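You operate a simulated robot arm through the tools that you are given. There is no shell and no other tool. Be economical: measure what you need, move in short steps, check, and stop when the job is done.

Carry out the task below with a simulated robot arm. There is one attempt and no reset: what you move stays moved.

## Task
Put one of the sleeve cartons from the top of the white table on the checklist. Take the glue bottle labelled "Fast" from the top of the white table and leave it on the lower shelf of the wooden table. Take the shoe on the top of the white table and put it away on the middle shelf of the shoe rack. Take the 39 order card from the card holder and leave it on the near end of the white counter. Close the right grey door. Shut the left grey door. Take the black roll from the top of the white counter and put it on the white job card there. Take the white round brush from the top of the wooden table and put it on the top of the white table. Fetch the glue tin from the top of the wooden table and set it on the near end of the white counter. Take the felt block and put it on the wedge slip. Push the right brown door shut. Close the left brown door. Pull the wide grey door open. The order is free. Set down upright: sleeve carton, glue bottle, glue tin, felt block.

Only the result counts: the job must be done as asked and must still hold three seconds after the hand-in. Knocking over, shifting, dropping, spilling or breaking anything else fails it.

## Robot
A 7-joint arm with a two-finger gripper on a trunk, on a base that drives. Base frame: it is fixed to the floor where the robot stands at the start and does not move with it; the origin is under the middle of the robot, x ahead of it, y to its left, z up. Units: mm, degrees, N and s.
With the tool pointing down near the work surface it reaches from about 280 to 440 mm from the robot's upright axis, wherever it stands. Its first joint turns from -166.0 to 166.0 degrees. Places, roughly: checklist [500, -250, 750]; felt block (6x4x4 cm) [-1000, 900, 900]; glue bottle [500, 0, 750]; glue tin [-1000, 0, 1000]; job card [-1000, 1500, 750]; left brown door [-900, 3200, 500]; left grey door [-800, 1300, 400]; lower shelf of the wooden table [-1300, 400, 300]; middle shelf of the shoe rack [600, -500, 1200]; near end of the white counter [-1300, 1500, 900]; order card [250, 2000, 500]; right brown door [-900, 3700, 500]; right grey door [-800, 1800, 400]; roll [-1250, 1500, 1000]; round brush [-1250, 0, 1000]; shoe [750, 750, 750]; sleeve carton [500, 250, 750]; top of the white table [600, 200, 800]; wedge slip [-1000, 750, 750]; wide grey door [-1000, 2300, 400]. Payload 1.71 kg.
Tool frame: the origin (TCP) lies between the finger pads and is the grasp point; the fingertips stand 20 mm ahead of it; z points along the fingers, y is the line along which they close. Largest opening 96 mm; the body of the gripper starts 113 mm behind the TCP.
Orientation is that of the tool frame in the base frame, as [roll, pitch, yaw] about the fixed x, y, z axes, in that order (R = Rz(yaw) Ry(pitch) Rx(roll)). With the fingers straight down and closing along the base's y, the tool's x points along the base's -x, its y along +y and its z along -z.

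## Interface
- The arm moves only by the tool move_arm. Its argument "commands" is a list of rows, each an object (a shift or turn left out is 0, a gripper value left out holds the last) with "linear": the shift along the tool's x, y, z in mm, a list of three; "rotation": the turn, a rotation vector about the tool's x, y, z in degrees, a list of three. In form: [{"linear": [tx, ty, tz], "rotation": [wx, wy, wz]}, ...]. A call has 1 to 12 rows; each row shifts and turns the commanded pose from where the row before left it, along the tool's axes as they then stand. "hand" is the opening in per cent of the stroke, from 0 (shut) to 100 (fully open), set as the call begins (left out, the last holds). A row lasts 0.2 s, in which the tool goes at most 50 mm and 8.6 degrees; a call with a longer step from one row to the next is refused whole, and so is a gripper value outside its range. Where a pose cannot be reached the arm comes as near as it can. A force on the tool above 40 N (or 10 N above the force at the start of the call, whichever is more), or a blocked arm, ends the call early, and 0.2 s more pass. Each finger travels about 153 mm/s and halts on what it meets, pressing with about 33 N; the grip force reading is that of the motor and also rises with nothing between the fingers. The clock runs only during rows and for 0.2 s after the last one: add rows that do not move to give the fingers time. The reply holds the time, the measured pose of the TCP, the force on the tool along the base axes, the opening and the grip force, in the units named above and with some noise, with the torque about the TCP (base axes, N m) and any sound that the robot's microphone picked up.
- Cameras (640 x 400 px; columns grow to the right, rows downward): "scene" is now at [35.4, 165.8, 1682.8]; the picture's right is [0.00, -1.00, 0.00], its down [-0.89, -0.00, -0.46] and it looks along [0.46, 0.00, -0.89] (base axes); focal length 214 px, centre (320, 200). "wrist" rides on the gripper at [66, 14, -145] in the tool frame; the picture's right is [-0.21, 0.98, 0.00], its down [-0.88, -0.18, -0.44] and it looks along [-0.44, -0.09, 0.90] (tool axes); focal length 275 px, centre (320, 200). There is no depth. A picture from a camera that has moved, and an enlarged one, comes with that camera's place and axes in the base frame and with its lens. The place of the scene camera against the robot may be out by one fixed shift of up to 18 mm in any direction.
- capture(camera): a new picture of that camera. No time passes.
- move_column(by): slides the trunk up (or, below 0, down) by that many mm; the arm and the scene camera ride with it, the base frame stays. It gives what a move gives, with no picture.
- drive_base(legs): drives the robot by 1 to 6 legs, each [ahead, turn to the left] in mm and degrees, along the robot's own axes; the way and the turn of a leg run together, so that a leg with both is an arc; at most 1500 mm and 180 degrees a leg. The arm and the cameras ride along, it lands a little off, and it stops where it bumps. It gives what a move gives.
- pan_tilt(pan, tilt): turns the head with the scene camera to pan (to the left, within 155 degrees either way) and tilt (down, from -29 to 69), counted from straight ahead of the robot. It gives what a move gives.
- enlarge(camera, box): a new picture of the part [left, top, right, bottom] of that camera's present view, enlarged. No time passes.
- hand_in(): hands the job in; it is judged then, once.

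Go step by step. Nothing tells you exact positions but the pictures and the camera data: compare them with the known pose of the tool, close in by small moves and look again before you grip or let go. The budget is 535 turns and 326 pictures, counting those below and the enlarged ones. Unless the task says otherwise, let go and move clear before handing in.

The tools are called after ">>>" as name(argument=value, ...) on one line, values as JSON. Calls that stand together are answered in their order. move_arm: Moves the arm, as the interface text tells. Its arguments: {"type":"object","properties":{"commands":{"type":"array","items":{"type":"object","properties":{"linear":{"type":"array","items":{"type":"number"}},"rotation":{"type":"array","items":{"type":"number"}}}}},"hand":{"type":"number"}},"required":["commands"]} The other tools are called the same way: move_column (by) slides the trunk up or down; drive_base (legs) drives the base; pan_tilt (pan, tilt) turns the head that bears the scene camera; capture (camera) takes a picture; enlarge (camera, box) takes an enlarged picture of a part of a camera's view; hand_in () hands the job in.

At the start:

```text
t: 0.0
tool_pos: [319.2, 170.3, 1525.4]
tcp_rot: [-179.9, 0.0, -180.0]
force: [-0.4, 0.4, -0.2]
wrist_torque: [-0.01, -0.06, 0.02]
grip_width: 96.0
grasp_force: 0.0
trunk travel left (down, up): [-300.0, 86.0]
robot x, y, heading: [-0.6, -0.6, 0.2]
head pan, tilt: [5.2, 68.8]
```

scene: 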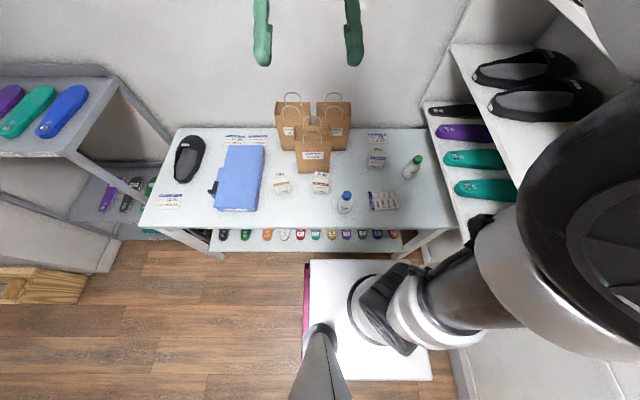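
wrist: 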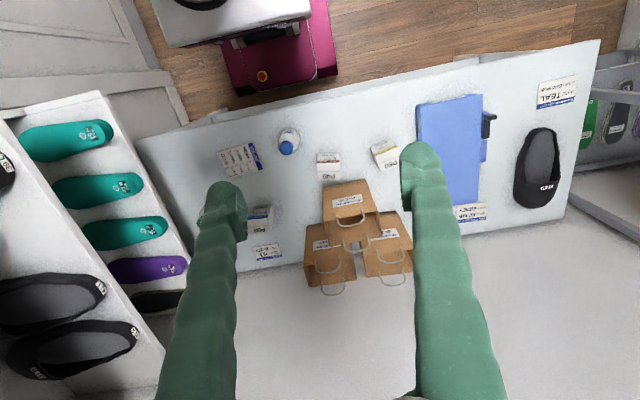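

I see the white table in front with cartons, bottles, bags and a shoe; the shoe rack is to the right. I'll look closer at the table first.

>>> enlarge(camera="scene", box=[140, 80, 460, 280])

>>> enlarge(camera="wrist", box=[140, 80, 460, 280])

```text
2.00 times, centred on (300, 180) of scene
camera zoom: at [35.4, 165.8, 1682.8], right [0.0, -1.0, 0.0], down [-0.89, 0.0, -0.46], along [0.46, 0.0, -0.89], focal length 429 px, centre (360, 240)
```

zoom: 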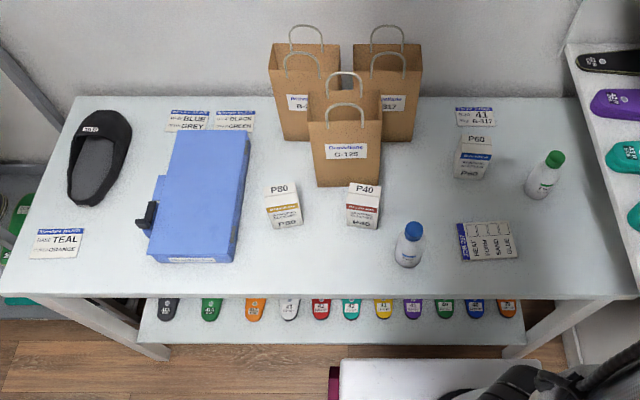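

```text
2.00 times, centred on (300, 180) of wrist
camera zoom: at [252.8, 184.1, 1669.9], right [0.21, 0.98, 0.0], down [0.88, -0.18, 0.44], along [0.43, -0.09, -0.9], focal length 551 px, centre (360, 240)
```

zoom: 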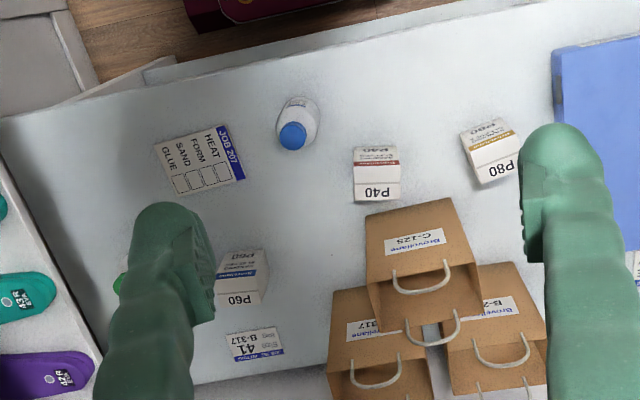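

The table holds cartons P80/P40/P60, two bottles (blue, green cap), the checklist (JOB 207) and a black shoe. Now I'll survey the rest of the room by turning the head.

>>> pan_tilt(pan=90, tilt=25)

>>> capture(camera="scene")

>>> pan_tilt(pan=150, tilt=30)

>>> capture(camera="scene")

>>> pan_tilt(pan=0, tilt=25)

>>> capture(camera="scene")

>>> pan_tilt(pan=-60, tilt=30)

>>> capture(camera="scene")

```text
t: 1.6
tool_pos: [295.3, 168.1, 1530.2]
tcp_rot: [-179.9, 0.9, 180.0]
force: [0.0, 0.2, -0.1]
wrist_torque: [0.0, -0.03, 0.0]
grip_width: 96.0
grasp_force: 0.0
trunk travel left (down, up): [-300.0, 86.0]
robot x, y, heading: [-3.2, 2.1, 0.1]
head pan, tilt: [90.0, 25.0]
```

```text
321 pictures are left
camera scene: at [-28.3, 257.8, 1736.1], right [1.0, 0.0, -0.02], down [-0.02, -0.42, -0.91], along [-0.01, 0.91, -0.42], focal length 214 px, centre (320, 200)
```

scene: 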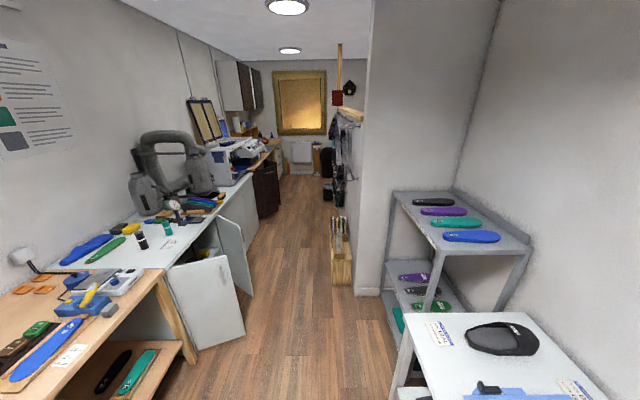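

```text
t: 2.9
tool_pos: [297.0, 169.2, 1530.2]
tcp_rot: [-179.8, 0.8, 180.0]
force: [0.4, 0.7, 0.1]
wrist_torque: [-0.03, 0.03, 0.02]
grip_width: 95.9
grasp_force: 0.1
trunk travel left (down, up): [-300.0, 86.0]
robot x, y, heading: [0.0, -0.3, 0.1]
head pan, tilt: [150.0, 30.0]
```

```text
320 pictures are left
camera scene: at [-106.5, 210.9, 1729.4], right [0.5, 0.87, -0.01], down [0.42, -0.25, -0.87], along [-0.76, 0.43, -0.49], focal length 214 px, centre (320, 200)
```

scene: 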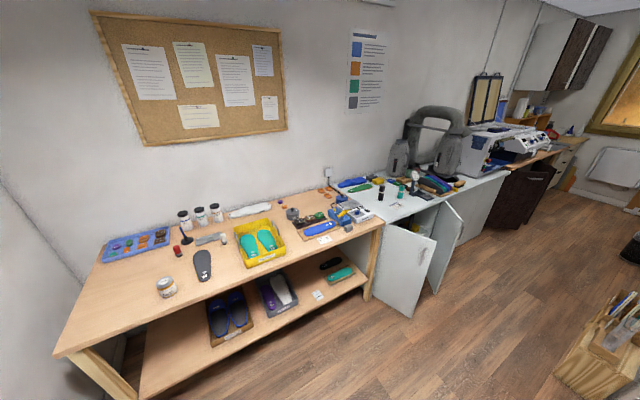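

```text
t: 5.2
tool_pos: [294.8, 169.2, 1528.4]
tcp_rot: [-180.0, 0.7, 180.0]
force: [-0.2, 0.5, 0.4]
wrist_torque: [0.0, 0.0, -0.02]
grip_width: 95.8
grasp_force: 0.1
trunk travel left (down, up): [-300.0, 86.0]
robot x, y, heading: [2.8, 0.9, 0.1]
head pan, tilt: [0.0, 25.0]
```

```text
319 pictures are left
camera scene: at [64.0, 165.6, 1734.6], right [0.0, -1.0, 0.0], down [-0.44, 0.0, -0.9], along [0.9, 0.0, -0.44], focal length 214 px, centre (320, 200)
```

scene: 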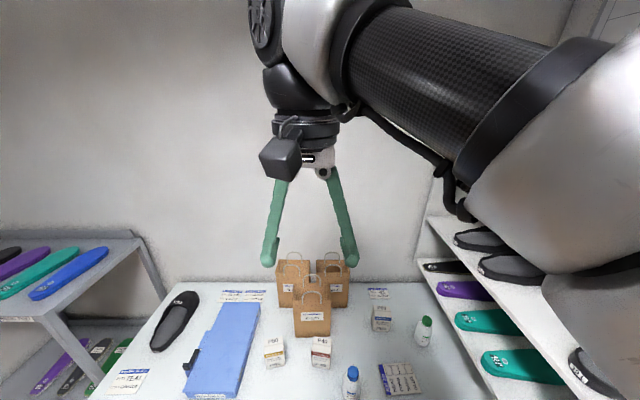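

```text
t: 6.5
tool_pos: [296.5, 168.5, 1531.1]
tcp_rot: [-179.8, 0.8, -179.9]
force: [0.4, -0.1, 0.9]
wrist_torque: [0.0, -0.01, -0.03]
grip_width: 96.0
grasp_force: 0.0
trunk travel left (down, up): [-300.0, 86.0]
robot x, y, heading: [0.2, 0.6, 0.2]
head pan, tilt: [-60.0, 30.0]
```

```text
318 pictures are left
camera scene: at [17.1, 87.3, 1727.4], right [-0.87, -0.5, 0.01], down [-0.26, 0.43, -0.86], along [0.43, -0.75, -0.51], focal length 214 px, centre (320, 200)
```

scene: 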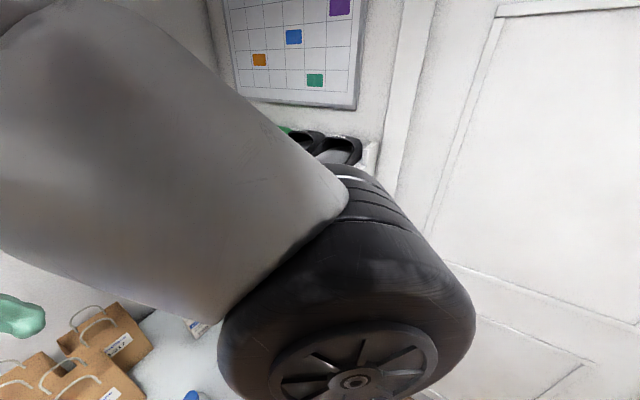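

The wooden table and counters lie behind me, left. I start at the white table: lower the trunk and look with both cameras.

>>> move_column(by=-250)

>>> pan_tilt(pan=0, tilt=55)

>>> capture(camera="scene")

>>> capture(camera="wrist")

```text
t: 9.1
tool_pos: [297.1, 169.1, 1279.7]
tcp_rot: [-180.0, 0.8, -180.0]
force: [0.1, -0.3, -1.0]
wrist_torque: [-0.02, 0.0, -0.02]
grip_width: 96.2
grasp_force: 0.1
trunk travel left (down, up): [-50.0, 336.0]
robot x, y, heading: [1.3, -0.3, -0.3]
head pan, tilt: [-60.0, 30.0]
```

```text
t: 10.4
tool_pos: [295.9, 168.4, 1279.9]
tcp_rot: [-179.9, 0.9, -180.0]
force: [0.8, 0.1, -0.3]
wrist_torque: [-0.04, 0.0, -0.02]
grip_width: 95.9
grasp_force: 0.0
trunk travel left (down, up): [-50.0, 336.0]
robot x, y, heading: [-1.1, 1.8, 0.1]
head pan, tilt: [0.0, 55.0]
```

```text
317 pictures are left
camera scene: at [39.1, 165.5, 1440.6], right [0.0, -1.0, 0.0], down [-0.83, 0.0, -0.56], along [0.56, 0.0, -0.83], focal length 214 px, centre (320, 200)
```

scene: 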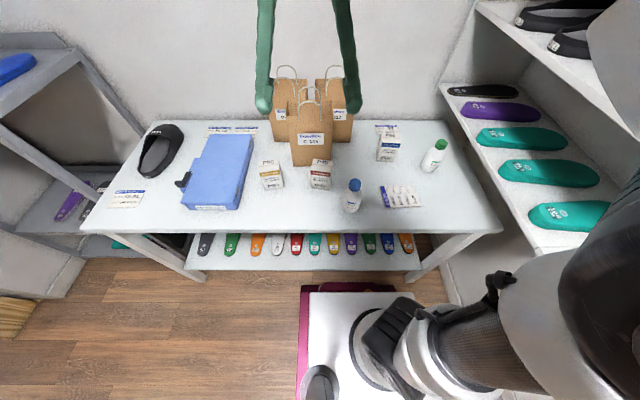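

```text
316 pictures are left
camera wrist: at [227.2, 183.5, 1423.5], right [0.21, 0.98, 0.0], down [0.87, -0.18, 0.46], along [0.45, -0.09, -0.89], focal length 275 px, centre (320, 200)
```

wrist: 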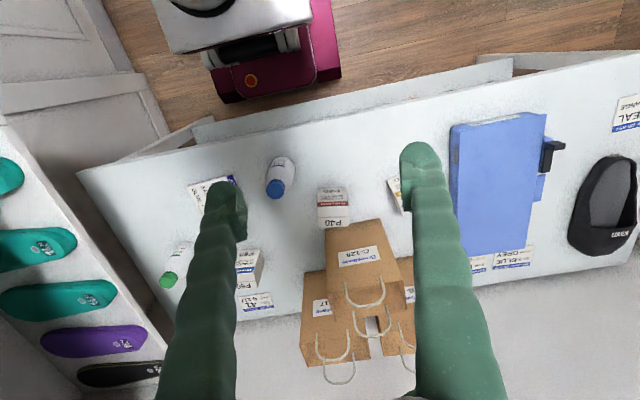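

Table top is roughly z≈750, front edge x≈370; the bottle and carton lie at x≈450–560, so I must go forward a bit. I'll drive ahead cautiously.

>>> drive_base(legs=[[60, 0]])

>>> capture(camera="wrist")

>>> capture(camera="scene")

```text
t: 11.6
tool_pos: [383.6, 169.2, 1267.8]
tcp_rot: [-179.6, -0.9, 179.7]
force: [0.2, 0.5, -0.4]
wrist_torque: [-0.06, -0.04, -0.02]
grip_width: 95.9
grasp_force: 0.1
trunk travel left (down, up): [-50.0, 336.0]
robot x, y, heading: [55.6, -1.6, -0.1]
head pan, tilt: [0.0, 55.0]
stopped in leg 1: the robot was blocked; the commanded pose is now the measured one
```

```text
315 pictures are left
camera wrist: at [319.2, 184.6, 1412.2], right [0.21, 0.98, -0.01], down [0.88, -0.19, 0.43], along [0.42, -0.1, -0.9], focal length 275 px, centre (320, 200)
```

wrist: 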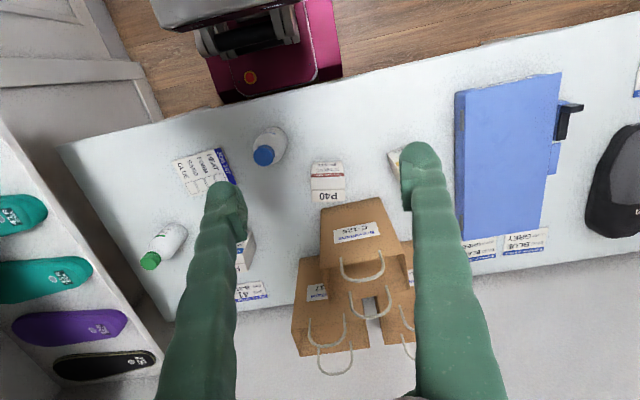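

```text
314 pictures are left
camera scene: at [48.0, 166.6, 1440.9], right [0.0, -1.0, 0.0], down [-0.81, 0.0, -0.59], along [0.59, 0.0, -0.81], focal length 214 px, centre (320, 200)
```

scene: 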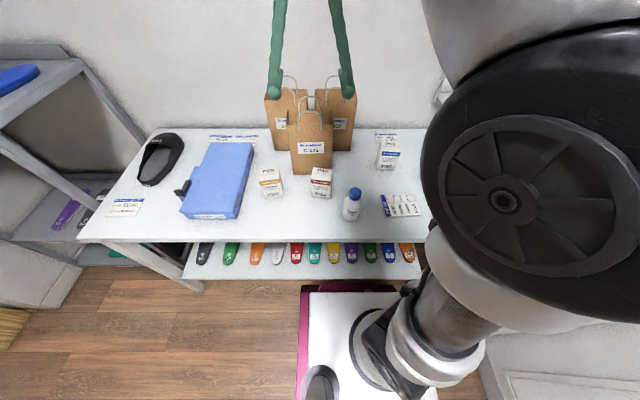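

The base stopped at x≈56 against the table, and the trunk seems to be swaying. I'll back off slightly and let it settle.

>>> drive_base(legs=[[-15, 0]])

>>> move_arm(commands=[{"linear": [0, 0, 0]}, {"linear": [0, 0, 0]}])

>>> capture(camera="scene")

```text
t: 12.3
tool_pos: [359.4, 167.3, 1270.3]
tcp_rot: [-179.7, -0.4, 179.7]
force: [0.7, 0.7, -0.4]
wrist_torque: [0.03, 0.07, -0.01]
grip_width: 96.0
grasp_force: 0.0
trunk travel left (down, up): [-50.0, 336.0]
robot x, y, heading: [36.5, -1.9, 0.0]
head pan, tilt: [0.0, 55.0]
```

```text
t: 12.9
tool_pos: [365.6, 168.1, 1268.8]
tcp_rot: [-179.7, -0.7, 179.8]
force: [-2.4, -0.1, 0.7]
wrist_torque: [0.04, -0.25, -0.03]
grip_width: 96.0
grasp_force: 0.1
trunk travel left (down, up): [-50.0, 336.0]
robot x, y, heading: [36.7, -0.1, -0.0]
head pan, tilt: [0.0, 55.0]
```

```text
313 pictures are left
camera scene: at [73.6, 165.3, 1440.7], right [0.0, -1.0, 0.0], down [-0.83, 0.0, -0.56], along [0.56, 0.0, -0.83], focal length 214 px, centre (320, 200)
```

scene: 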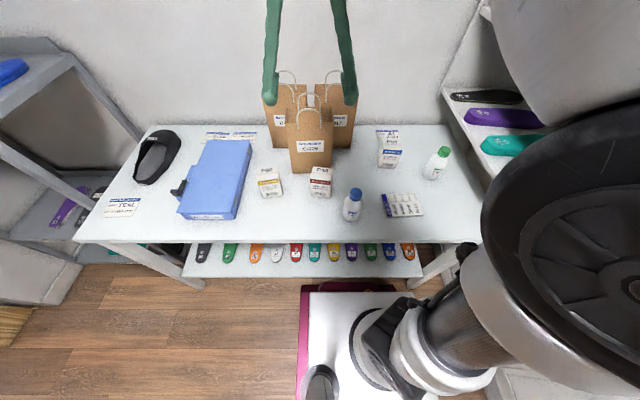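

Robot settled at x≈37. Now I bring the tool above the blue-capped bottle for a close wrist look.

>>> move_arm(commands=[{"linear": [-10, -21.6, 40]}, {"linear": [-10, -21.6, 40]}, {"linear": [-10, -21.6, 40]}, {"linear": [-10, -21.6, 40]}, {"linear": [-10, -21.6, 40]}])

>>> capture(camera="wrist")

>>> capture(camera="scene")

```text
t: 14.2
tool_pos: [417.2, 59.4, 1066.1]
tcp_rot: [-179.6, -0.8, 179.7]
force: [-0.4, -0.1, -0.5]
wrist_torque: [-0.04, 0.03, 0.0]
grip_width: 95.9
grasp_force: 0.1
trunk travel left (down, up): [-50.0, 336.0]
robot x, y, heading: [35.6, -0.9, -0.0]
head pan, tilt: [0.0, 55.0]
```

```text
312 pictures are left
camera wrist: at [353.0, 75.0, 1211.9], right [0.21, 0.98, -0.01], down [0.88, -0.19, 0.43], along [0.42, -0.1, -0.9], focal length 275 px, centre (320, 200)
```

wrist: 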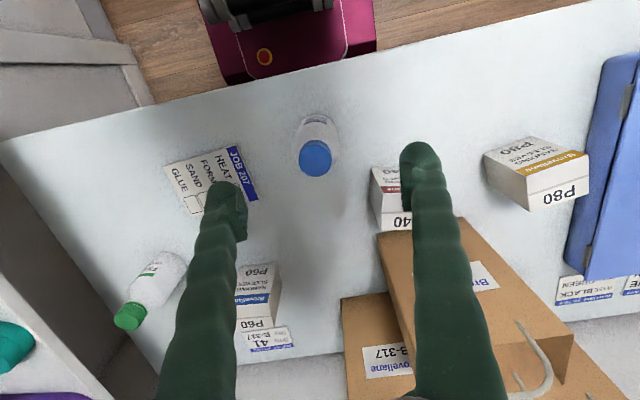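

```text
311 pictures are left
camera scene: at [77.7, 165.4, 1440.6], right [0.0, -1.0, 0.0], down [-0.83, 0.0, -0.56], along [0.56, 0.0, -0.83], focal length 214 px, centre (320, 200)
```

scene: 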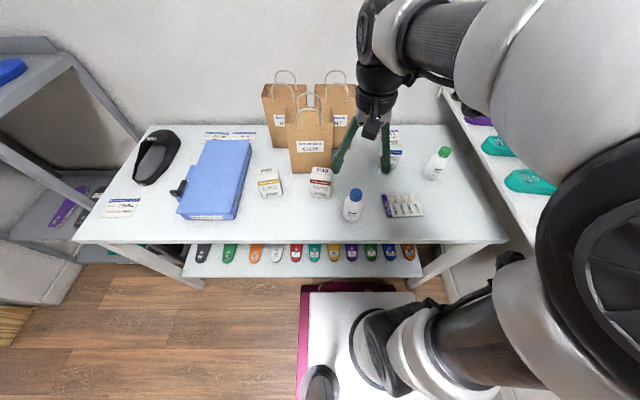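

The blue cap is at about (440, 46, 913). Now I read both bottle labels.

>>> enlarge(camera="scene", box=[330, 170, 378, 230])

>>> enlarge(camera="scene", box=[412, 135, 460, 195])

>>> enlarge(camera="wrist", box=[90, 90, 370, 340])

```text
6.67 times, centred on (354, 200) of scene
camera zoom: at [77.7, 165.4, 1440.6], right [0.0, -1.0, 0.0], down [-0.83, 0.0, -0.56], along [0.56, 0.0, -0.83], focal length 1430 px, centre (93, 200)
```

zoom: 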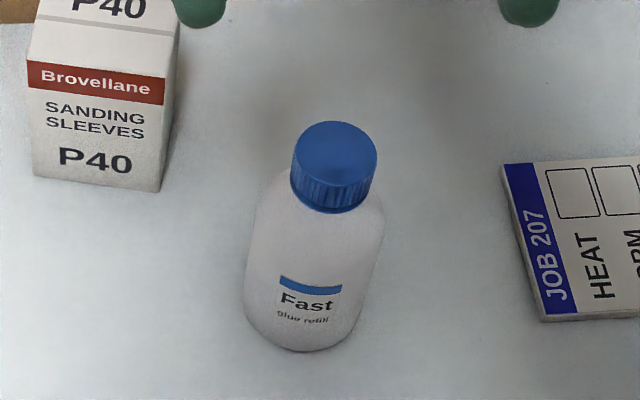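

```text
6.67 times, centred on (436, 165) of scene
camera zoom: at [77.7, 165.4, 1440.6], right [0.0, -1.0, 0.0], down [-0.83, 0.0, -0.56], along [0.56, 0.0, -0.83], focal length 1430 px, centre (-453, 433)
```

zoom: 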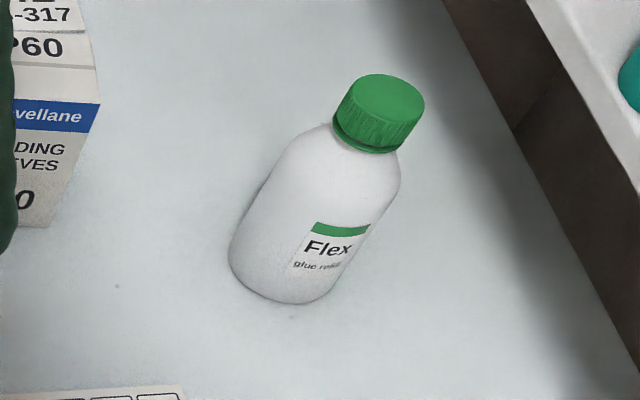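

```text
1.60 times, centred on (230, 215) of wrist
camera zoom: at [353.0, 75.0, 1211.9], right [0.21, 0.98, -0.01], down [0.88, -0.19, 0.43], along [0.42, -0.1, -0.9], focal length 440 px, centre (464, 176)
```

zoom: 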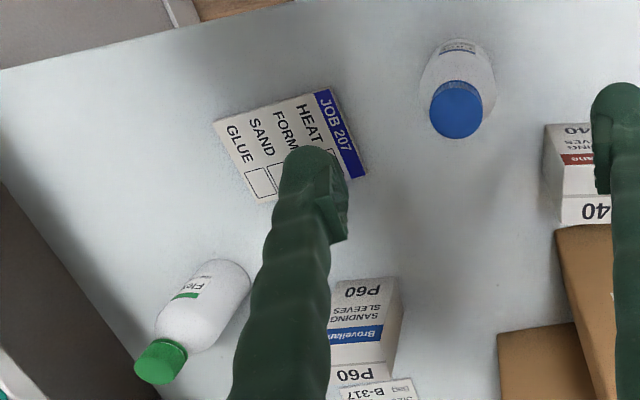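

Blue cap is "Fast". First the carton: P40 is nearest, so I move the tool above it and look.

>>> move_arm(commands=[{"linear": [-10, 40, 0]}, {"linear": [-10, 40, 0]}, {"linear": [-10, 20, 0]}])

>>> capture(camera="wrist")

```text
t: 14.9
tool_pos: [446.7, 160.7, 1066.9]
tcp_rot: [-179.7, -0.8, 179.7]
force: [0.0, -0.5, 0.5]
wrist_torque: [-0.03, -0.02, -0.01]
grip_width: 96.2
grasp_force: 0.1
trunk travel left (down, up): [-50.0, 336.0]
robot x, y, heading: [36.3, -2.3, -0.3]
head pan, tilt: [0.0, 55.0]
```

```text
307 pictures are left
camera wrist: at [381.6, 176.2, 1212.0], right [0.21, 0.98, -0.01], down [0.88, -0.19, 0.43], along [0.42, -0.1, -0.9], focal length 275 px, centre (320, 200)
```

wrist: 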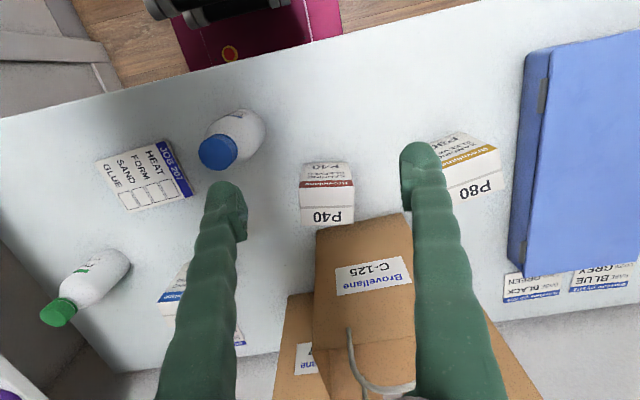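

Carton P40: footprint about 73×46, centre ≈(540,145), top z≈890, with the bag further behind. It's too far for a vertical tool, so I'll tilt the fingers 32° forward.

>>> move_arm(commands=[{"linear": [0, 0, 0], "rotation": [0, -8, 0]}, {"linear": [0, 0, 0], "rotation": [0, -8, 0]}, {"linear": [0, 0, 0], "rotation": [0, -8, 0]}, {"linear": [0, 0, 0], "rotation": [0, -8, 0]}])

>>> capture(camera="wrist")

>>> capture(camera="scene")

```text
t: 15.9
tool_pos: [443.7, 157.8, 1066.7]
tcp_rot: [-179.5, 31.3, 179.9]
force: [-1.4, -0.5, 0.6]
wrist_torque: [0.01, 0.03, 0.02]
grip_width: 96.0
grasp_force: 0.1
trunk travel left (down, up): [-50.0, 336.0]
robot x, y, heading: [38.2, 3.3, -0.2]
head pan, tilt: [0.0, 55.0]
```

```text
306 pictures are left
camera wrist: at [312.1, 173.9, 1156.8], right [0.18, 0.98, 0.1], down [0.52, -0.18, 0.84], along [0.84, -0.1, -0.54], focal length 275 px, centre (320, 200)
```

wrist: 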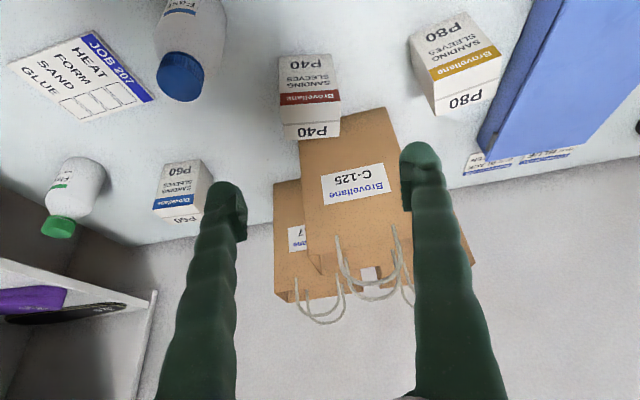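

```text
305 pictures are left
camera scene: at [76.4, 165.5, 1440.6], right [0.0, -1.0, 0.0], down [-0.83, 0.0, -0.56], along [0.56, 0.0, -0.83], focal length 214 px, centre (320, 200)
```

scene: 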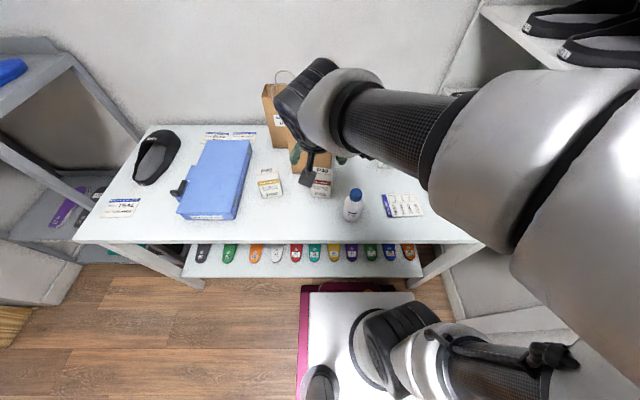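

Refined: carton top centre ≈(545,146,897), table ≈800, carton turned about −9°. I align the yaw and approach partway.

>>> move_arm(commands=[{"linear": [14, 2, 0], "rotation": [2.35, 0, 3.85]}, {"linear": [14, 2, 0], "rotation": [2.35, 0, 3.85]}, {"linear": [0, 0, 45]}, {"linear": [0, 0, 45]}, {"linear": [0, 0, 30]}])

>>> capture(camera="wrist")

```text
t: 17.1
tool_pos: [482.4, 150.5, 948.5]
tcp_rot: [-179.5, 31.2, 171.0]
force: [0.7, 0.0, 0.2]
wrist_torque: [-0.04, -0.03, 0.0]
grip_width: 96.0
grasp_force: 0.0
trunk travel left (down, up): [-50.0, 336.0]
robot x, y, heading: [38.2, -1.9, -0.1]
head pan, tilt: [0.0, 55.0]
```

```text
304 pictures are left
camera wrist: at [353.8, 187.8, 1038.7], right [0.33, 0.94, 0.1], down [0.48, -0.26, 0.84], along [0.81, -0.23, -0.54], focal length 275 px, centre (320, 200)
```

wrist: 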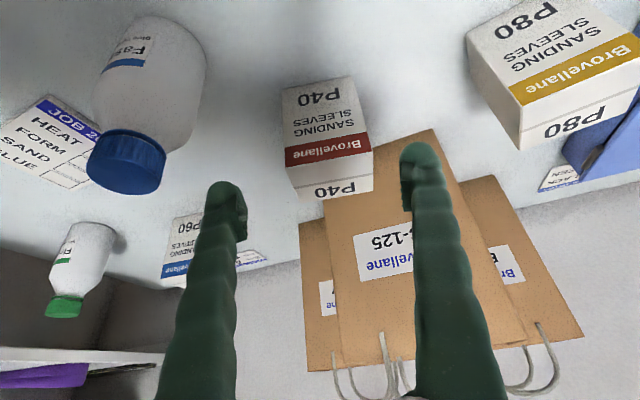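

Well aligned; shift 5 mm to the left and advance.

>>> move_arm(commands=[{"linear": [0, 5, 20]}, {"linear": [0, 0, 30]}, {"linear": [0, 0, 30]}])

>>> capture(camera="wrist")

```text
t: 17.9
tool_pos: [522.6, 149.4, 880.5]
tcp_rot: [-179.6, 31.2, 170.9]
force: [-0.4, 0.1, 0.1]
wrist_torque: [0.01, 0.02, -0.01]
grip_width: 95.8
grasp_force: 0.0
trunk travel left (down, up): [-50.0, 336.0]
robot x, y, heading: [38.1, 1.8, -0.2]
head pan, tilt: [0.0, 55.0]
```

```text
303 pictures are left
camera wrist: at [394.3, 185.4, 970.7], right [0.33, 0.94, 0.1], down [0.48, -0.26, 0.84], along [0.81, -0.23, -0.54], focal length 275 px, centre (320, 200)
```

wrist: 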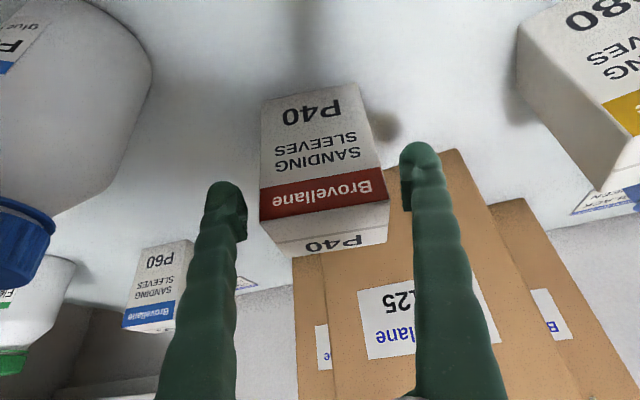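

Centred between the fingers; advance 36 mm and close.

>>> move_arm(commands=[{"linear": [0, 0, 18]}, {"linear": [-2, 0, 18]}])

>>> move_arm(commands=[{"linear": [0, 0, 0]}, {"linear": [0, 0, 0]}, {"linear": [0, 0, 0]}], hand=0)

>>> capture(camera="wrist")

```text
t: 18.6
tool_pos: [543.4, 146.2, 851.1]
tcp_rot: [-179.6, 31.2, 171.0]
force: [0.2, 1.0, 0.5]
wrist_torque: [0.06, -0.01, 0.0]
grip_width: 96.2
grasp_force: 0.1
trunk travel left (down, up): [-50.0, 336.0]
robot x, y, heading: [37.1, 2.4, -0.1]
head pan, tilt: [0.0, 55.0]
```

```text
t: 19.4
tool_pos: [542.1, 145.9, 851.1]
tcp_rot: [-179.6, 31.3, 170.9]
force: [-3.3, 1.2, 9.1]
wrist_torque: [-0.05, 0.1, 0.01]
grip_width: 82.4
grasp_force: 33.0
trunk travel left (down, up): [-50.0, 336.0]
robot x, y, heading: [37.5, 1.8, -0.2]
head pan, tilt: [0.0, 55.0]
```

```text
302 pictures are left
camera wrist: at [414.2, 182.1, 942.3], right [0.33, 0.94, 0.1], down [0.48, -0.26, 0.84], along [0.81, -0.23, -0.54], focal length 275 px, centre (320, 200)
```

wrist: 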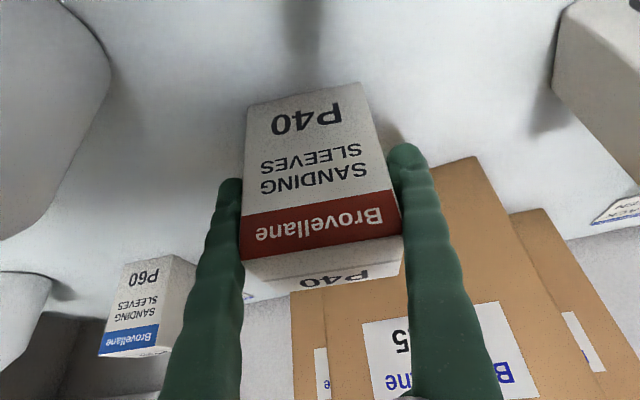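

Gripped (82 mm). Lift straight up.

>>> move_arm(commands=[{"linear": [-12, 0, -20]}, {"linear": [-25, 0, -41]}, {"linear": [-25, 0, -41]}])

>>> capture(camera="wrist")

```text
t: 20.1
tool_pos: [543.3, 145.7, 971.9]
tcp_rot: [-179.6, 31.2, 170.9]
force: [-0.1, -0.2, -1.2]
wrist_torque: [0.0, 0.03, -0.02]
grip_width: 81.7
grasp_force: 32.7
trunk travel left (down, up): [-50.0, 336.0]
robot x, y, heading: [34.8, -3.0, -0.2]
head pan, tilt: [0.0, 55.0]
```

```text
301 pictures are left
camera wrist: at [415.2, 182.0, 1060.8], right [0.33, 0.94, 0.1], down [0.48, -0.26, 0.84], along [0.81, -0.23, -0.54], focal length 275 px, centre (320, 200)
```

wrist: 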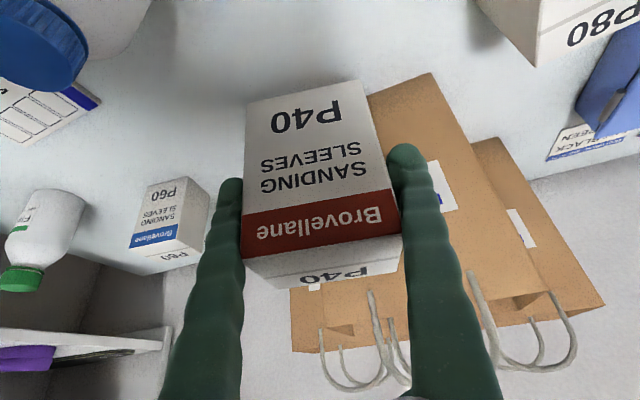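

Held firmly. Move over the checklist, centre ≈(475,−134).

>>> move_arm(commands=[{"linear": [-21, 0, -34]}, {"linear": [2.9, -41, -1.7]}, {"linear": [2.9, -41, -1.7]}, {"linear": [2.9, -41, -1.7]}, {"linear": [2.9, -41, -1.7]}, {"linear": [2.9, -41, -1.7]}, {"linear": [2.9, -41, -1.7]}, {"linear": [2.9, -41, -1.7]}])

>>> capture(camera="wrist")

>>> capture(camera="scene")

```text
t: 21.9
tool_pos: [474.8, -133.7, 1011.6]
tcp_rot: [-179.6, 31.2, 170.9]
force: [-0.6, -0.1, -2.4]
wrist_torque: [0.0, 0.0, -0.03]
grip_width: 81.0
grasp_force: 33.0
trunk travel left (down, up): [-50.0, 336.0]
robot x, y, heading: [37.9, -2.1, -0.0]
head pan, tilt: [0.0, 55.0]
```

```text
300 pictures are left
camera wrist: at [346.6, -96.8, 1102.1], right [0.33, 0.94, 0.1], down [0.48, -0.26, 0.84], along [0.81, -0.23, -0.54], focal length 275 px, centre (320, 200)
```

wrist: 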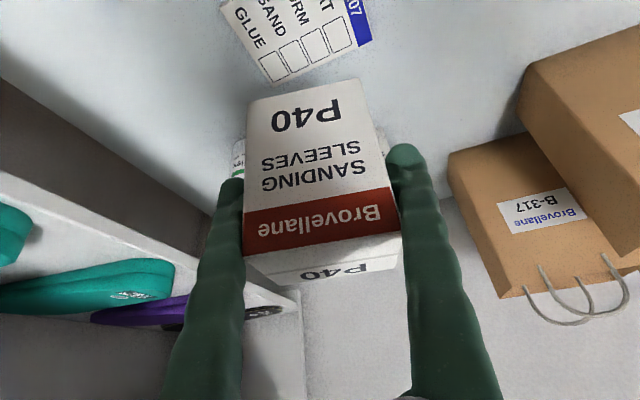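

```text
299 pictures are left
camera scene: at [76.9, 165.4, 1440.6], right [0.0, -1.0, 0.0], down [-0.83, 0.0, -0.56], along [0.56, 0.0, -0.83], focal length 214 px, centre (320, 200)
```

scene: 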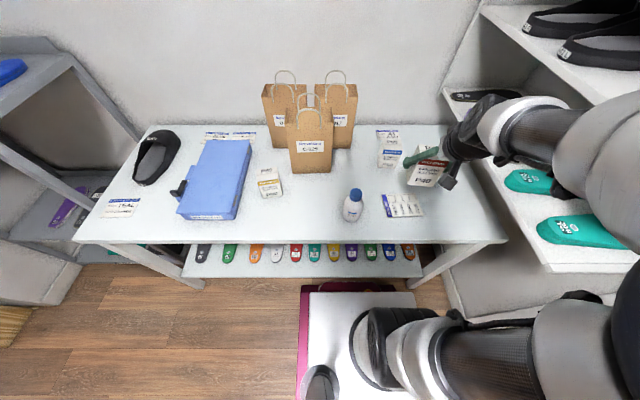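

Above the checklist centre. Descend gradually.

>>> move_arm(commands=[{"linear": [25, 0, 41]}, {"linear": [25, 0, 41]}, {"linear": [20, 0, 33]}])

>>> capture(camera="wrist")

>>> enlarge(camera="scene", box=[340, 130, 468, 230])

```text
t: 22.8
tool_pos: [474.0, -132.0, 879.8]
tcp_rot: [-179.5, 31.0, 171.2]
force: [0.2, 0.0, -1.1]
wrist_torque: [0.01, -0.03, 0.04]
grip_width: 80.6
grasp_force: 33.4
trunk travel left (down, up): [-50.0, 336.0]
robot x, y, heading: [38.0, 0.3, -0.2]
head pan, tilt: [0.0, 55.0]
```

```text
298 pictures are left
camera wrist: at [347.0, -95.7, 970.9], right [0.33, 0.94, 0.1], down [0.49, -0.26, 0.83], along [0.81, -0.23, -0.54], focal length 275 px, centre (320, 200)
```

wrist: 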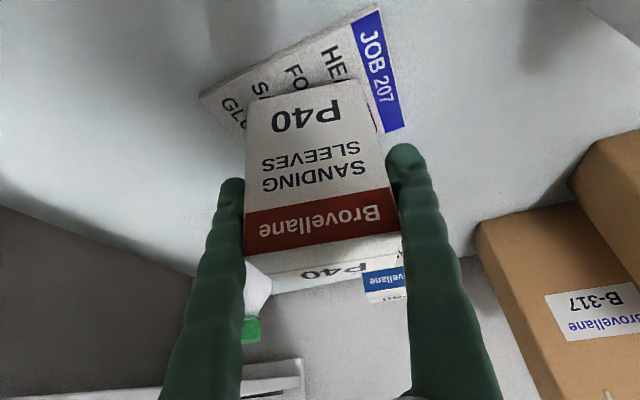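

```text
4.00 times, centred on (404, 180) of scene
camera zoom: at [76.8, 164.5, 1440.7], right [0.0, -1.0, 0.0], down [-0.83, 0.0, -0.56], along [0.56, 0.0, -0.83], focal length 858 px, centre (-16, 280)
```

zoom: 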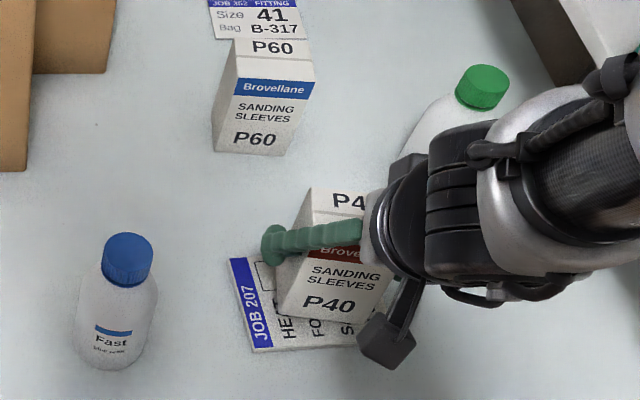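

Carton is over the card; lower the last 25 mm in small steps.

>>> move_arm(commands=[{"linear": [2.5, 0, 9]}, {"linear": [4, 0, 7]}, {"linear": [2, 0, 3.5]}, {"linear": [1.5, 0, 2.5]}])

>>> capture(camera="wrist")

```text
t: 23.7
tool_pos: [470.4, -131.6, 862.6]
tcp_rot: [-179.8, 32.4, 171.0]
force: [-0.1, -0.2, -1.1]
wrist_torque: [0.01, 0.0, 0.05]
grip_width: 80.7
grasp_force: 33.1
trunk travel left (down, up): [-50.0, 336.0]
robot x, y, heading: [36.8, -3.1, -0.2]
head pan, tilt: [0.0, 55.0]
stopped in row 4: the force on the tool passed its limit at 44 N (the readings are from after the stop); the commanded pose is now the measured one
```

```text
296 pictures are left
camera wrist: at [340.3, -96.5, 951.0], right [0.33, 0.94, 0.11], down [0.47, -0.26, 0.85], along [0.82, -0.23, -0.52], focal length 275 px, centre (320, 200)
```

wrist: 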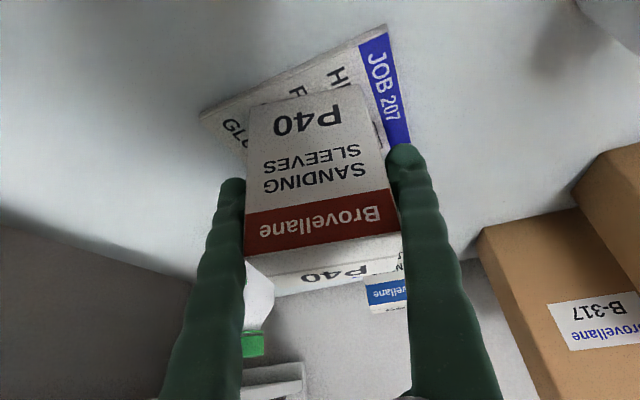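

Contact with the card. Release and back away along the tool axis.

>>> move_arm(commands=[{"linear": [0, 0, 0]}, {"linear": [0, 0, 0]}], hand=100)

>>> capture(camera="wrist")

```text
t: 24.3
tool_pos: [474.0, -131.5, 862.5]
tcp_rot: [-179.7, 32.3, 171.0]
force: [0.7, 0.1, -0.6]
wrist_torque: [-0.02, 0.01, -0.01]
grip_width: 95.9
grasp_force: 0.0
trunk travel left (down, up): [-50.0, 336.0]
robot x, y, heading: [35.8, -1.0, -0.0]
head pan, tilt: [0.0, 55.0]
```

```text
295 pictures are left
camera wrist: at [344.2, -96.3, 950.6], right [0.33, 0.94, 0.11], down [0.47, -0.26, 0.84], along [0.82, -0.23, -0.53], focal length 275 px, centre (320, 200)
```

wrist: 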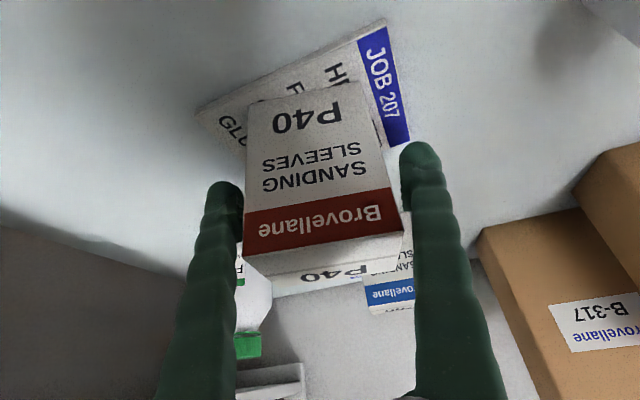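

Released. Retreat backwards along the fingers.

>>> move_arm(commands=[{"linear": [0, -2, -25]}, {"linear": [0, 0, -45]}, {"linear": [0, 0, -45]}, {"linear": [-15, 0, -40]}])

>>> capture(camera="wrist")

>>> enlarge(camera="scene", box=[340, 130, 468, 230])

```text
t: 25.3
tool_pos: [399.7, -120.3, 1002.7]
tcp_rot: [-179.7, 32.4, 171.0]
force: [0.6, 0.3, -0.4]
wrist_torque: [0.0, 0.03, 0.04]
grip_width: 96.1
grasp_force: 0.1
trunk travel left (down, up): [-50.0, 336.0]
robot x, y, heading: [38.4, -0.7, -0.1]
head pan, tilt: [0.0, 55.0]
```

```text
294 pictures are left
camera wrist: at [270.8, -85.2, 1089.8], right [0.33, 0.94, 0.11], down [0.47, -0.26, 0.85], along [0.82, -0.23, -0.52], focal length 275 px, centre (320, 200)
```

wrist: 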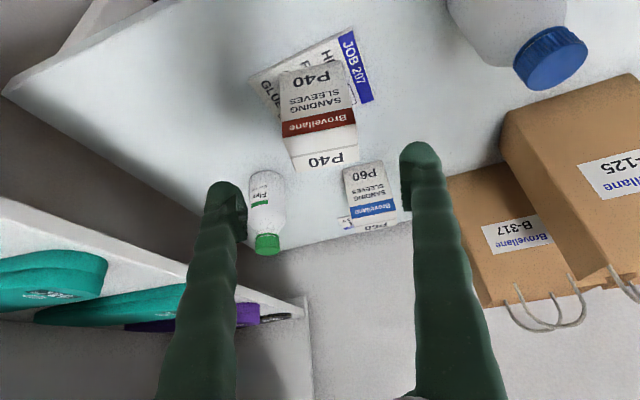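

```text
4.00 times, centred on (404, 180) of scene
camera zoom: at [76.5, 165.6, 1440.6], right [0.0, -1.0, 0.0], down [-0.83, 0.0, -0.56], along [0.56, 0.0, -0.83], focal length 858 px, centre (-16, 280)
```

zoom: 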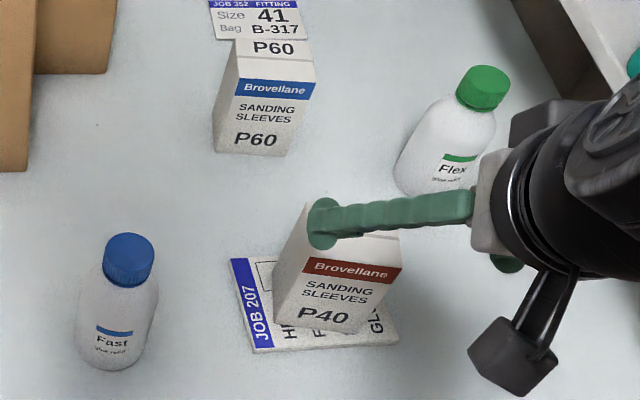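

Carton is upright on the checklist. Before taking the bottle I'll look at the wooden table's lower shelf and the shoe rack.

>>> pan_tilt(pan=150, tilt=35)

>>> enlarge(camera="scene", box=[40, 120, 440, 400])

>>> pan_tilt(pan=-50, tilt=20)

>>> capture(camera="scene")

```text
t: 27.6
tool_pos: [400.8, -121.2, 1001.7]
tcp_rot: [-179.9, 32.5, 171.0]
force: [0.1, -0.1, 0.3]
wrist_torque: [-0.01, -0.01, 0.0]
grip_width: 96.1
grasp_force: 0.0
trunk travel left (down, up): [-50.0, 336.0]
robot x, y, heading: [34.9, -4.9, 0.2]
head pan, tilt: [150.0, 35.0]
```

```text
1.43 times, centred on (240, 260) of scene
camera zoom: at [-71.1, 209.8, 1471.3], right [0.5, 0.86, -0.01], down [0.48, -0.29, -0.83], along [-0.72, 0.41, -0.56], focal length 306 px, centre (434, 114)
```

zoom: 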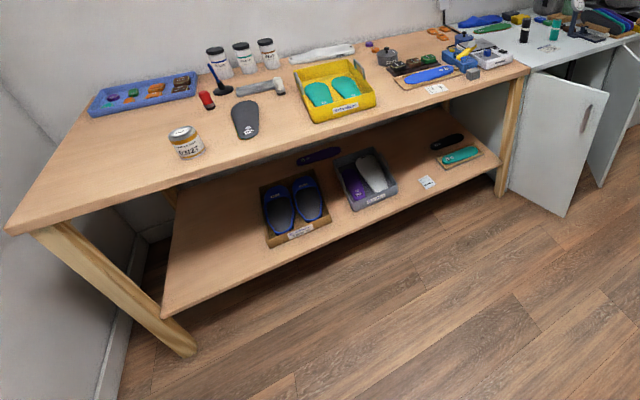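

```text
t: 30.6
tool_pos: [401.6, -120.6, 1001.9]
tcp_rot: [-179.8, 32.4, 170.9]
force: [-0.4, -0.5, -0.3]
wrist_torque: [0.0, -0.01, 0.01]
grip_width: 95.6
grasp_force: 0.0
trunk travel left (down, up): [-50.0, 336.0]
robot x, y, heading: [43.0, 2.2, -0.1]
head pan, tilt: [-50.0, 20.0]
```

```text
291 pictures are left
camera scene: at [65.2, 94.2, 1492.9], right [-0.77, -0.64, 0.01], down [-0.23, 0.26, -0.94], along [0.6, -0.72, -0.35], focal length 214 px, centre (320, 200)
```

scene: 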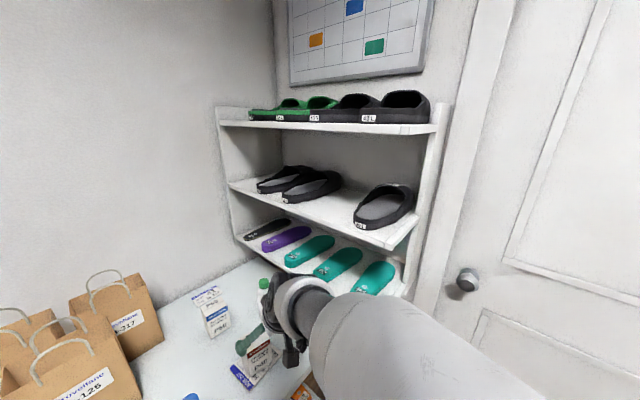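

The rack's middle shelf is around z≈1190 with a gap; the wooden table's lower shelf (≈z 350) is open at its left end. I'll take the Fast bottle with a 45° tilt so it can go under the table top; first back off for room.

>>> drive_base(legs=[[-70, 0]])

>>> pan_tilt(pan=0, tilt=55)

>>> move_arm(commands=[{"linear": [0, 35, 0], "rotation": [-2.4, 0, -3.9]}, {"linear": [0, 35, 0], "rotation": [-2.4, 0, -3.9]}, {"linear": [0, 35, 0], "rotation": [0, -7, 0]}, {"linear": [0, 35, 0], "rotation": [0, -6, 0]}, {"linear": [0, 22, 0]}])

>>> capture(camera="wrist")

```text
t: 31.6
tool_pos: [351.9, -121.6, 995.2]
tcp_rot: [-179.6, 31.2, 171.2]
force: [-1.0, 0.2, -0.5]
wrist_torque: [-0.04, -0.13, 0.0]
grip_width: 95.8
grasp_force: 0.0
trunk travel left (down, up): [-50.0, 336.0]
robot x, y, heading: [-31.4, -1.0, 0.0]
head pan, tilt: [-50.0, 20.0]
```

```text
t: 32.8
tool_pos: [351.7, -121.1, 993.4]
tcp_rot: [-179.6, 31.0, 171.2]
force: [1.1, 0.5, -1.2]
wrist_torque: [-0.04, 0.11, -0.02]
grip_width: 96.0
grasp_force: 0.1
trunk travel left (down, up): [-50.0, 336.0]
robot x, y, heading: [-30.0, 1.5, -0.1]
head pan, tilt: [0.0, 55.0]
```

```text
t: 34.0
tool_pos: [358.9, 36.0, 1011.0]
tcp_rot: [178.6, 44.4, 178.4]
force: [0.0, 0.3, -0.5]
wrist_torque: [-0.01, 0.0, 0.01]
grip_width: 96.0
grasp_force: 0.1
out of reach, approached as far as the arm can: row 4
trunk travel left (down, up): [-50.0, 336.0]
robot x, y, heading: [-33.1, 3.2, -0.4]
head pan, tilt: [0.0, 55.0]
```

```text
290 pictures are left
camera wrist: at [209.5, 51.4, 1068.9], right [0.16, 0.97, 0.16], down [0.31, -0.2, 0.93], along [0.94, -0.1, -0.34], focal length 275 px, centre (320, 200)
```

wrist: 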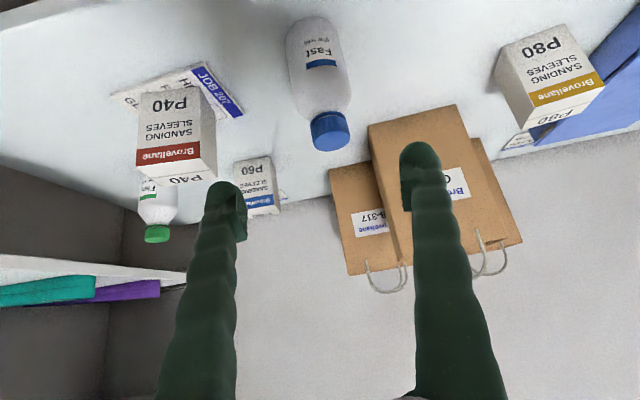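

Bottle axis ≈(443,47). I move in with the fingers straddling it.

>>> move_arm(commands=[{"linear": [10, 13, 25]}, {"linear": [12, 0, 36]}, {"linear": [12, 0, 36]}])

>>> capture(camera="wrist")

```text
t: 34.5
tool_pos: [342.3, 145.2, 1008.1]
tcp_rot: [-179.4, 48.5, -165.9]
force: [0.2, -1.4, 0.2]
wrist_torque: [0.03, -0.02, 0.09]
grip_width: 96.1
grasp_force: 0.0
out of reach, approached as far as the arm can: row 1, 2
trunk travel left (down, up): [-50.0, 336.0]
robot x, y, heading: [-30.5, -0.2, -0.1]
head pan, tilt: [0.0, 55.0]
stopped in row 2: the arm was blocked; the commanded pose is now the measured one
```

```text
289 pictures are left
camera wrist: at [189.5, 123.0, 1054.0], right [-0.1, 0.98, 0.15], down [0.28, -0.11, 0.95], along [0.95, 0.14, -0.27], focal length 275 px, centre (320, 200)
```

wrist: 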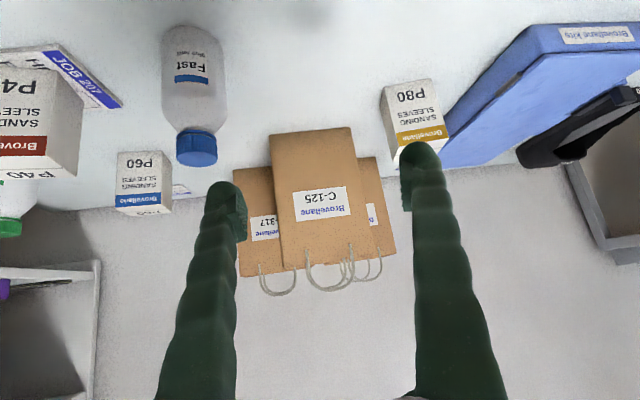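

The arm was too folded. I'll back off more so the 45° pose is comfortable, then re-align.

>>> drive_base(legs=[[-90, 0]])

>>> move_arm(commands=[{"linear": [-20, -20, 28]}, {"linear": [-20, -20, 28]}, {"linear": [-20, -20, 28]}])

>>> capture(camera="scene")

```text
t: 35.6
tool_pos: [269.0, 140.6, 988.6]
tcp_rot: [179.5, 45.8, -167.1]
force: [-0.3, -2.2, -3.5]
wrist_torque: [0.21, -0.33, 0.12]
grip_width: 96.0
grasp_force: 0.1
trunk travel left (down, up): [-50.0, 336.0]
robot x, y, heading: [-121.9, 4.7, 0.1]
head pan, tilt: [0.0, 55.0]
```

```text
t: 36.5
tool_pos: [375.0, 104.6, 975.5]
tcp_rot: [179.9, 46.2, -166.6]
force: [0.7, -0.8, 0.0]
wrist_torque: [0.05, 0.01, 0.07]
grip_width: 96.0
grasp_force: 0.1
trunk travel left (down, up): [-50.0, 336.0]
robot x, y, heading: [-118.1, -0.8, 0.2]
head pan, tilt: [0.0, 55.0]
```

```text
288 pictures are left
camera scene: at [-73.7, 166.0, 1440.2], right [0.0, -1.0, 0.0], down [-0.83, 0.0, -0.55], along [0.55, 0.0, -0.83], focal length 214 px, centre (320, 200)
```

scene: 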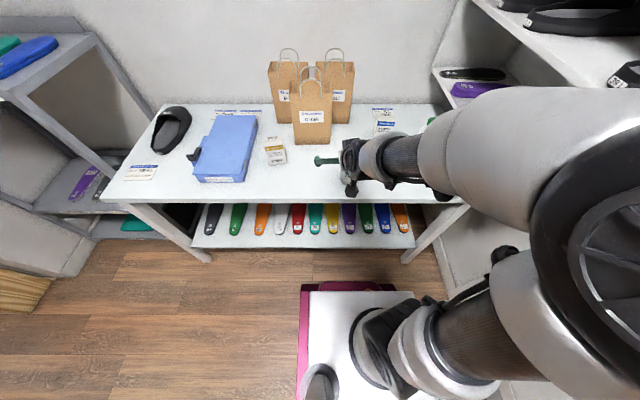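

>>> move_arm(commands=[{"linear": [0, -28, 0], "rotation": [4.8, 0, 4.65]}, {"linear": [0, -28, 0], "rotation": [4.8, 0, 4.65]}, {"linear": [15, 0, 30]}])

>>> capture(camera="wrist")

```text
t: 37.2
tool_pos: [383.6, 52.6, 950.1]
tcp_rot: [179.7, 47.0, 179.7]
force: [-0.2, -0.1, -0.2]
wrist_torque: [-0.03, 0.0, -0.03]
grip_width: 95.9
grasp_force: 0.0
trunk travel left (down, up): [-50.0, 336.0]
robot x, y, heading: [-123.3, -0.1, 0.1]
head pan, tilt: [0.0, 55.0]
```

```text
287 pictures are left
camera wrist: at [232.3, 65.9, 1001.1], right [0.14, 0.98, 0.15], down [0.27, -0.19, 0.94], along [0.95, -0.09, -0.29], focal length 275 px, centre (320, 200)
```

wrist: 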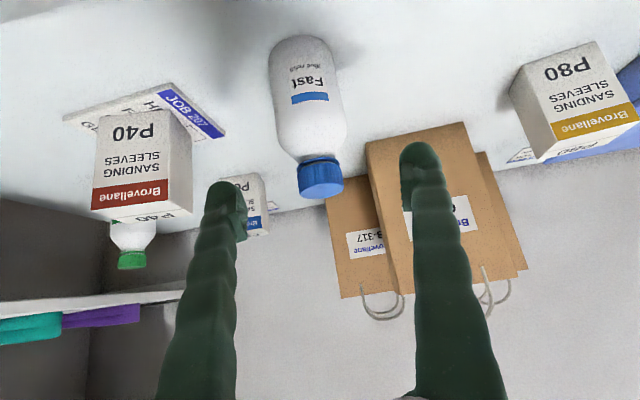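

Aligned. Advance onto the bottle body.

>>> move_arm(commands=[{"linear": [13, -1, 30]}, {"linear": [13, -1, 30]}, {"linear": [12, -1, 30]}, {"linear": [0, 0, 26]}])

>>> capture(camera="wrist")

```text
t: 38.2
tool_pos: [441.4, 49.1, 846.5]
tcp_rot: [179.7, 47.2, 179.8]
force: [-1.2, -0.1, 0.4]
wrist_torque: [-0.01, -0.01, 0.02]
grip_width: 95.8
grasp_force: 0.0
trunk travel left (down, up): [-50.0, 336.0]
robot x, y, heading: [-118.1, 1.3, -0.3]
head pan, tilt: [0.0, 55.0]
```

```text
286 pictures are left
camera wrist: at [289.3, 63.2, 896.6], right [0.14, 0.98, 0.15], down [0.27, -0.19, 0.94], along [0.95, -0.09, -0.29], focal length 275 px, centre (320, 200)
```

wrist: 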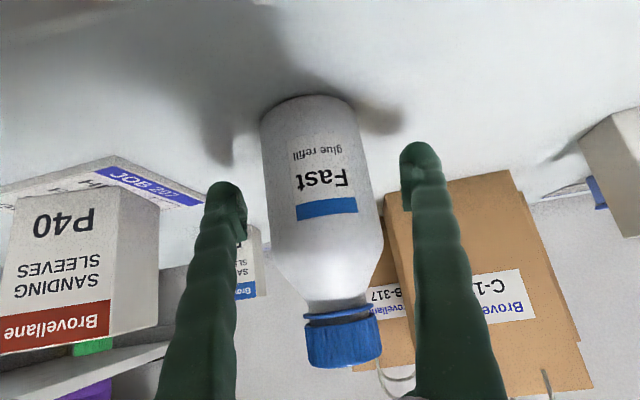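

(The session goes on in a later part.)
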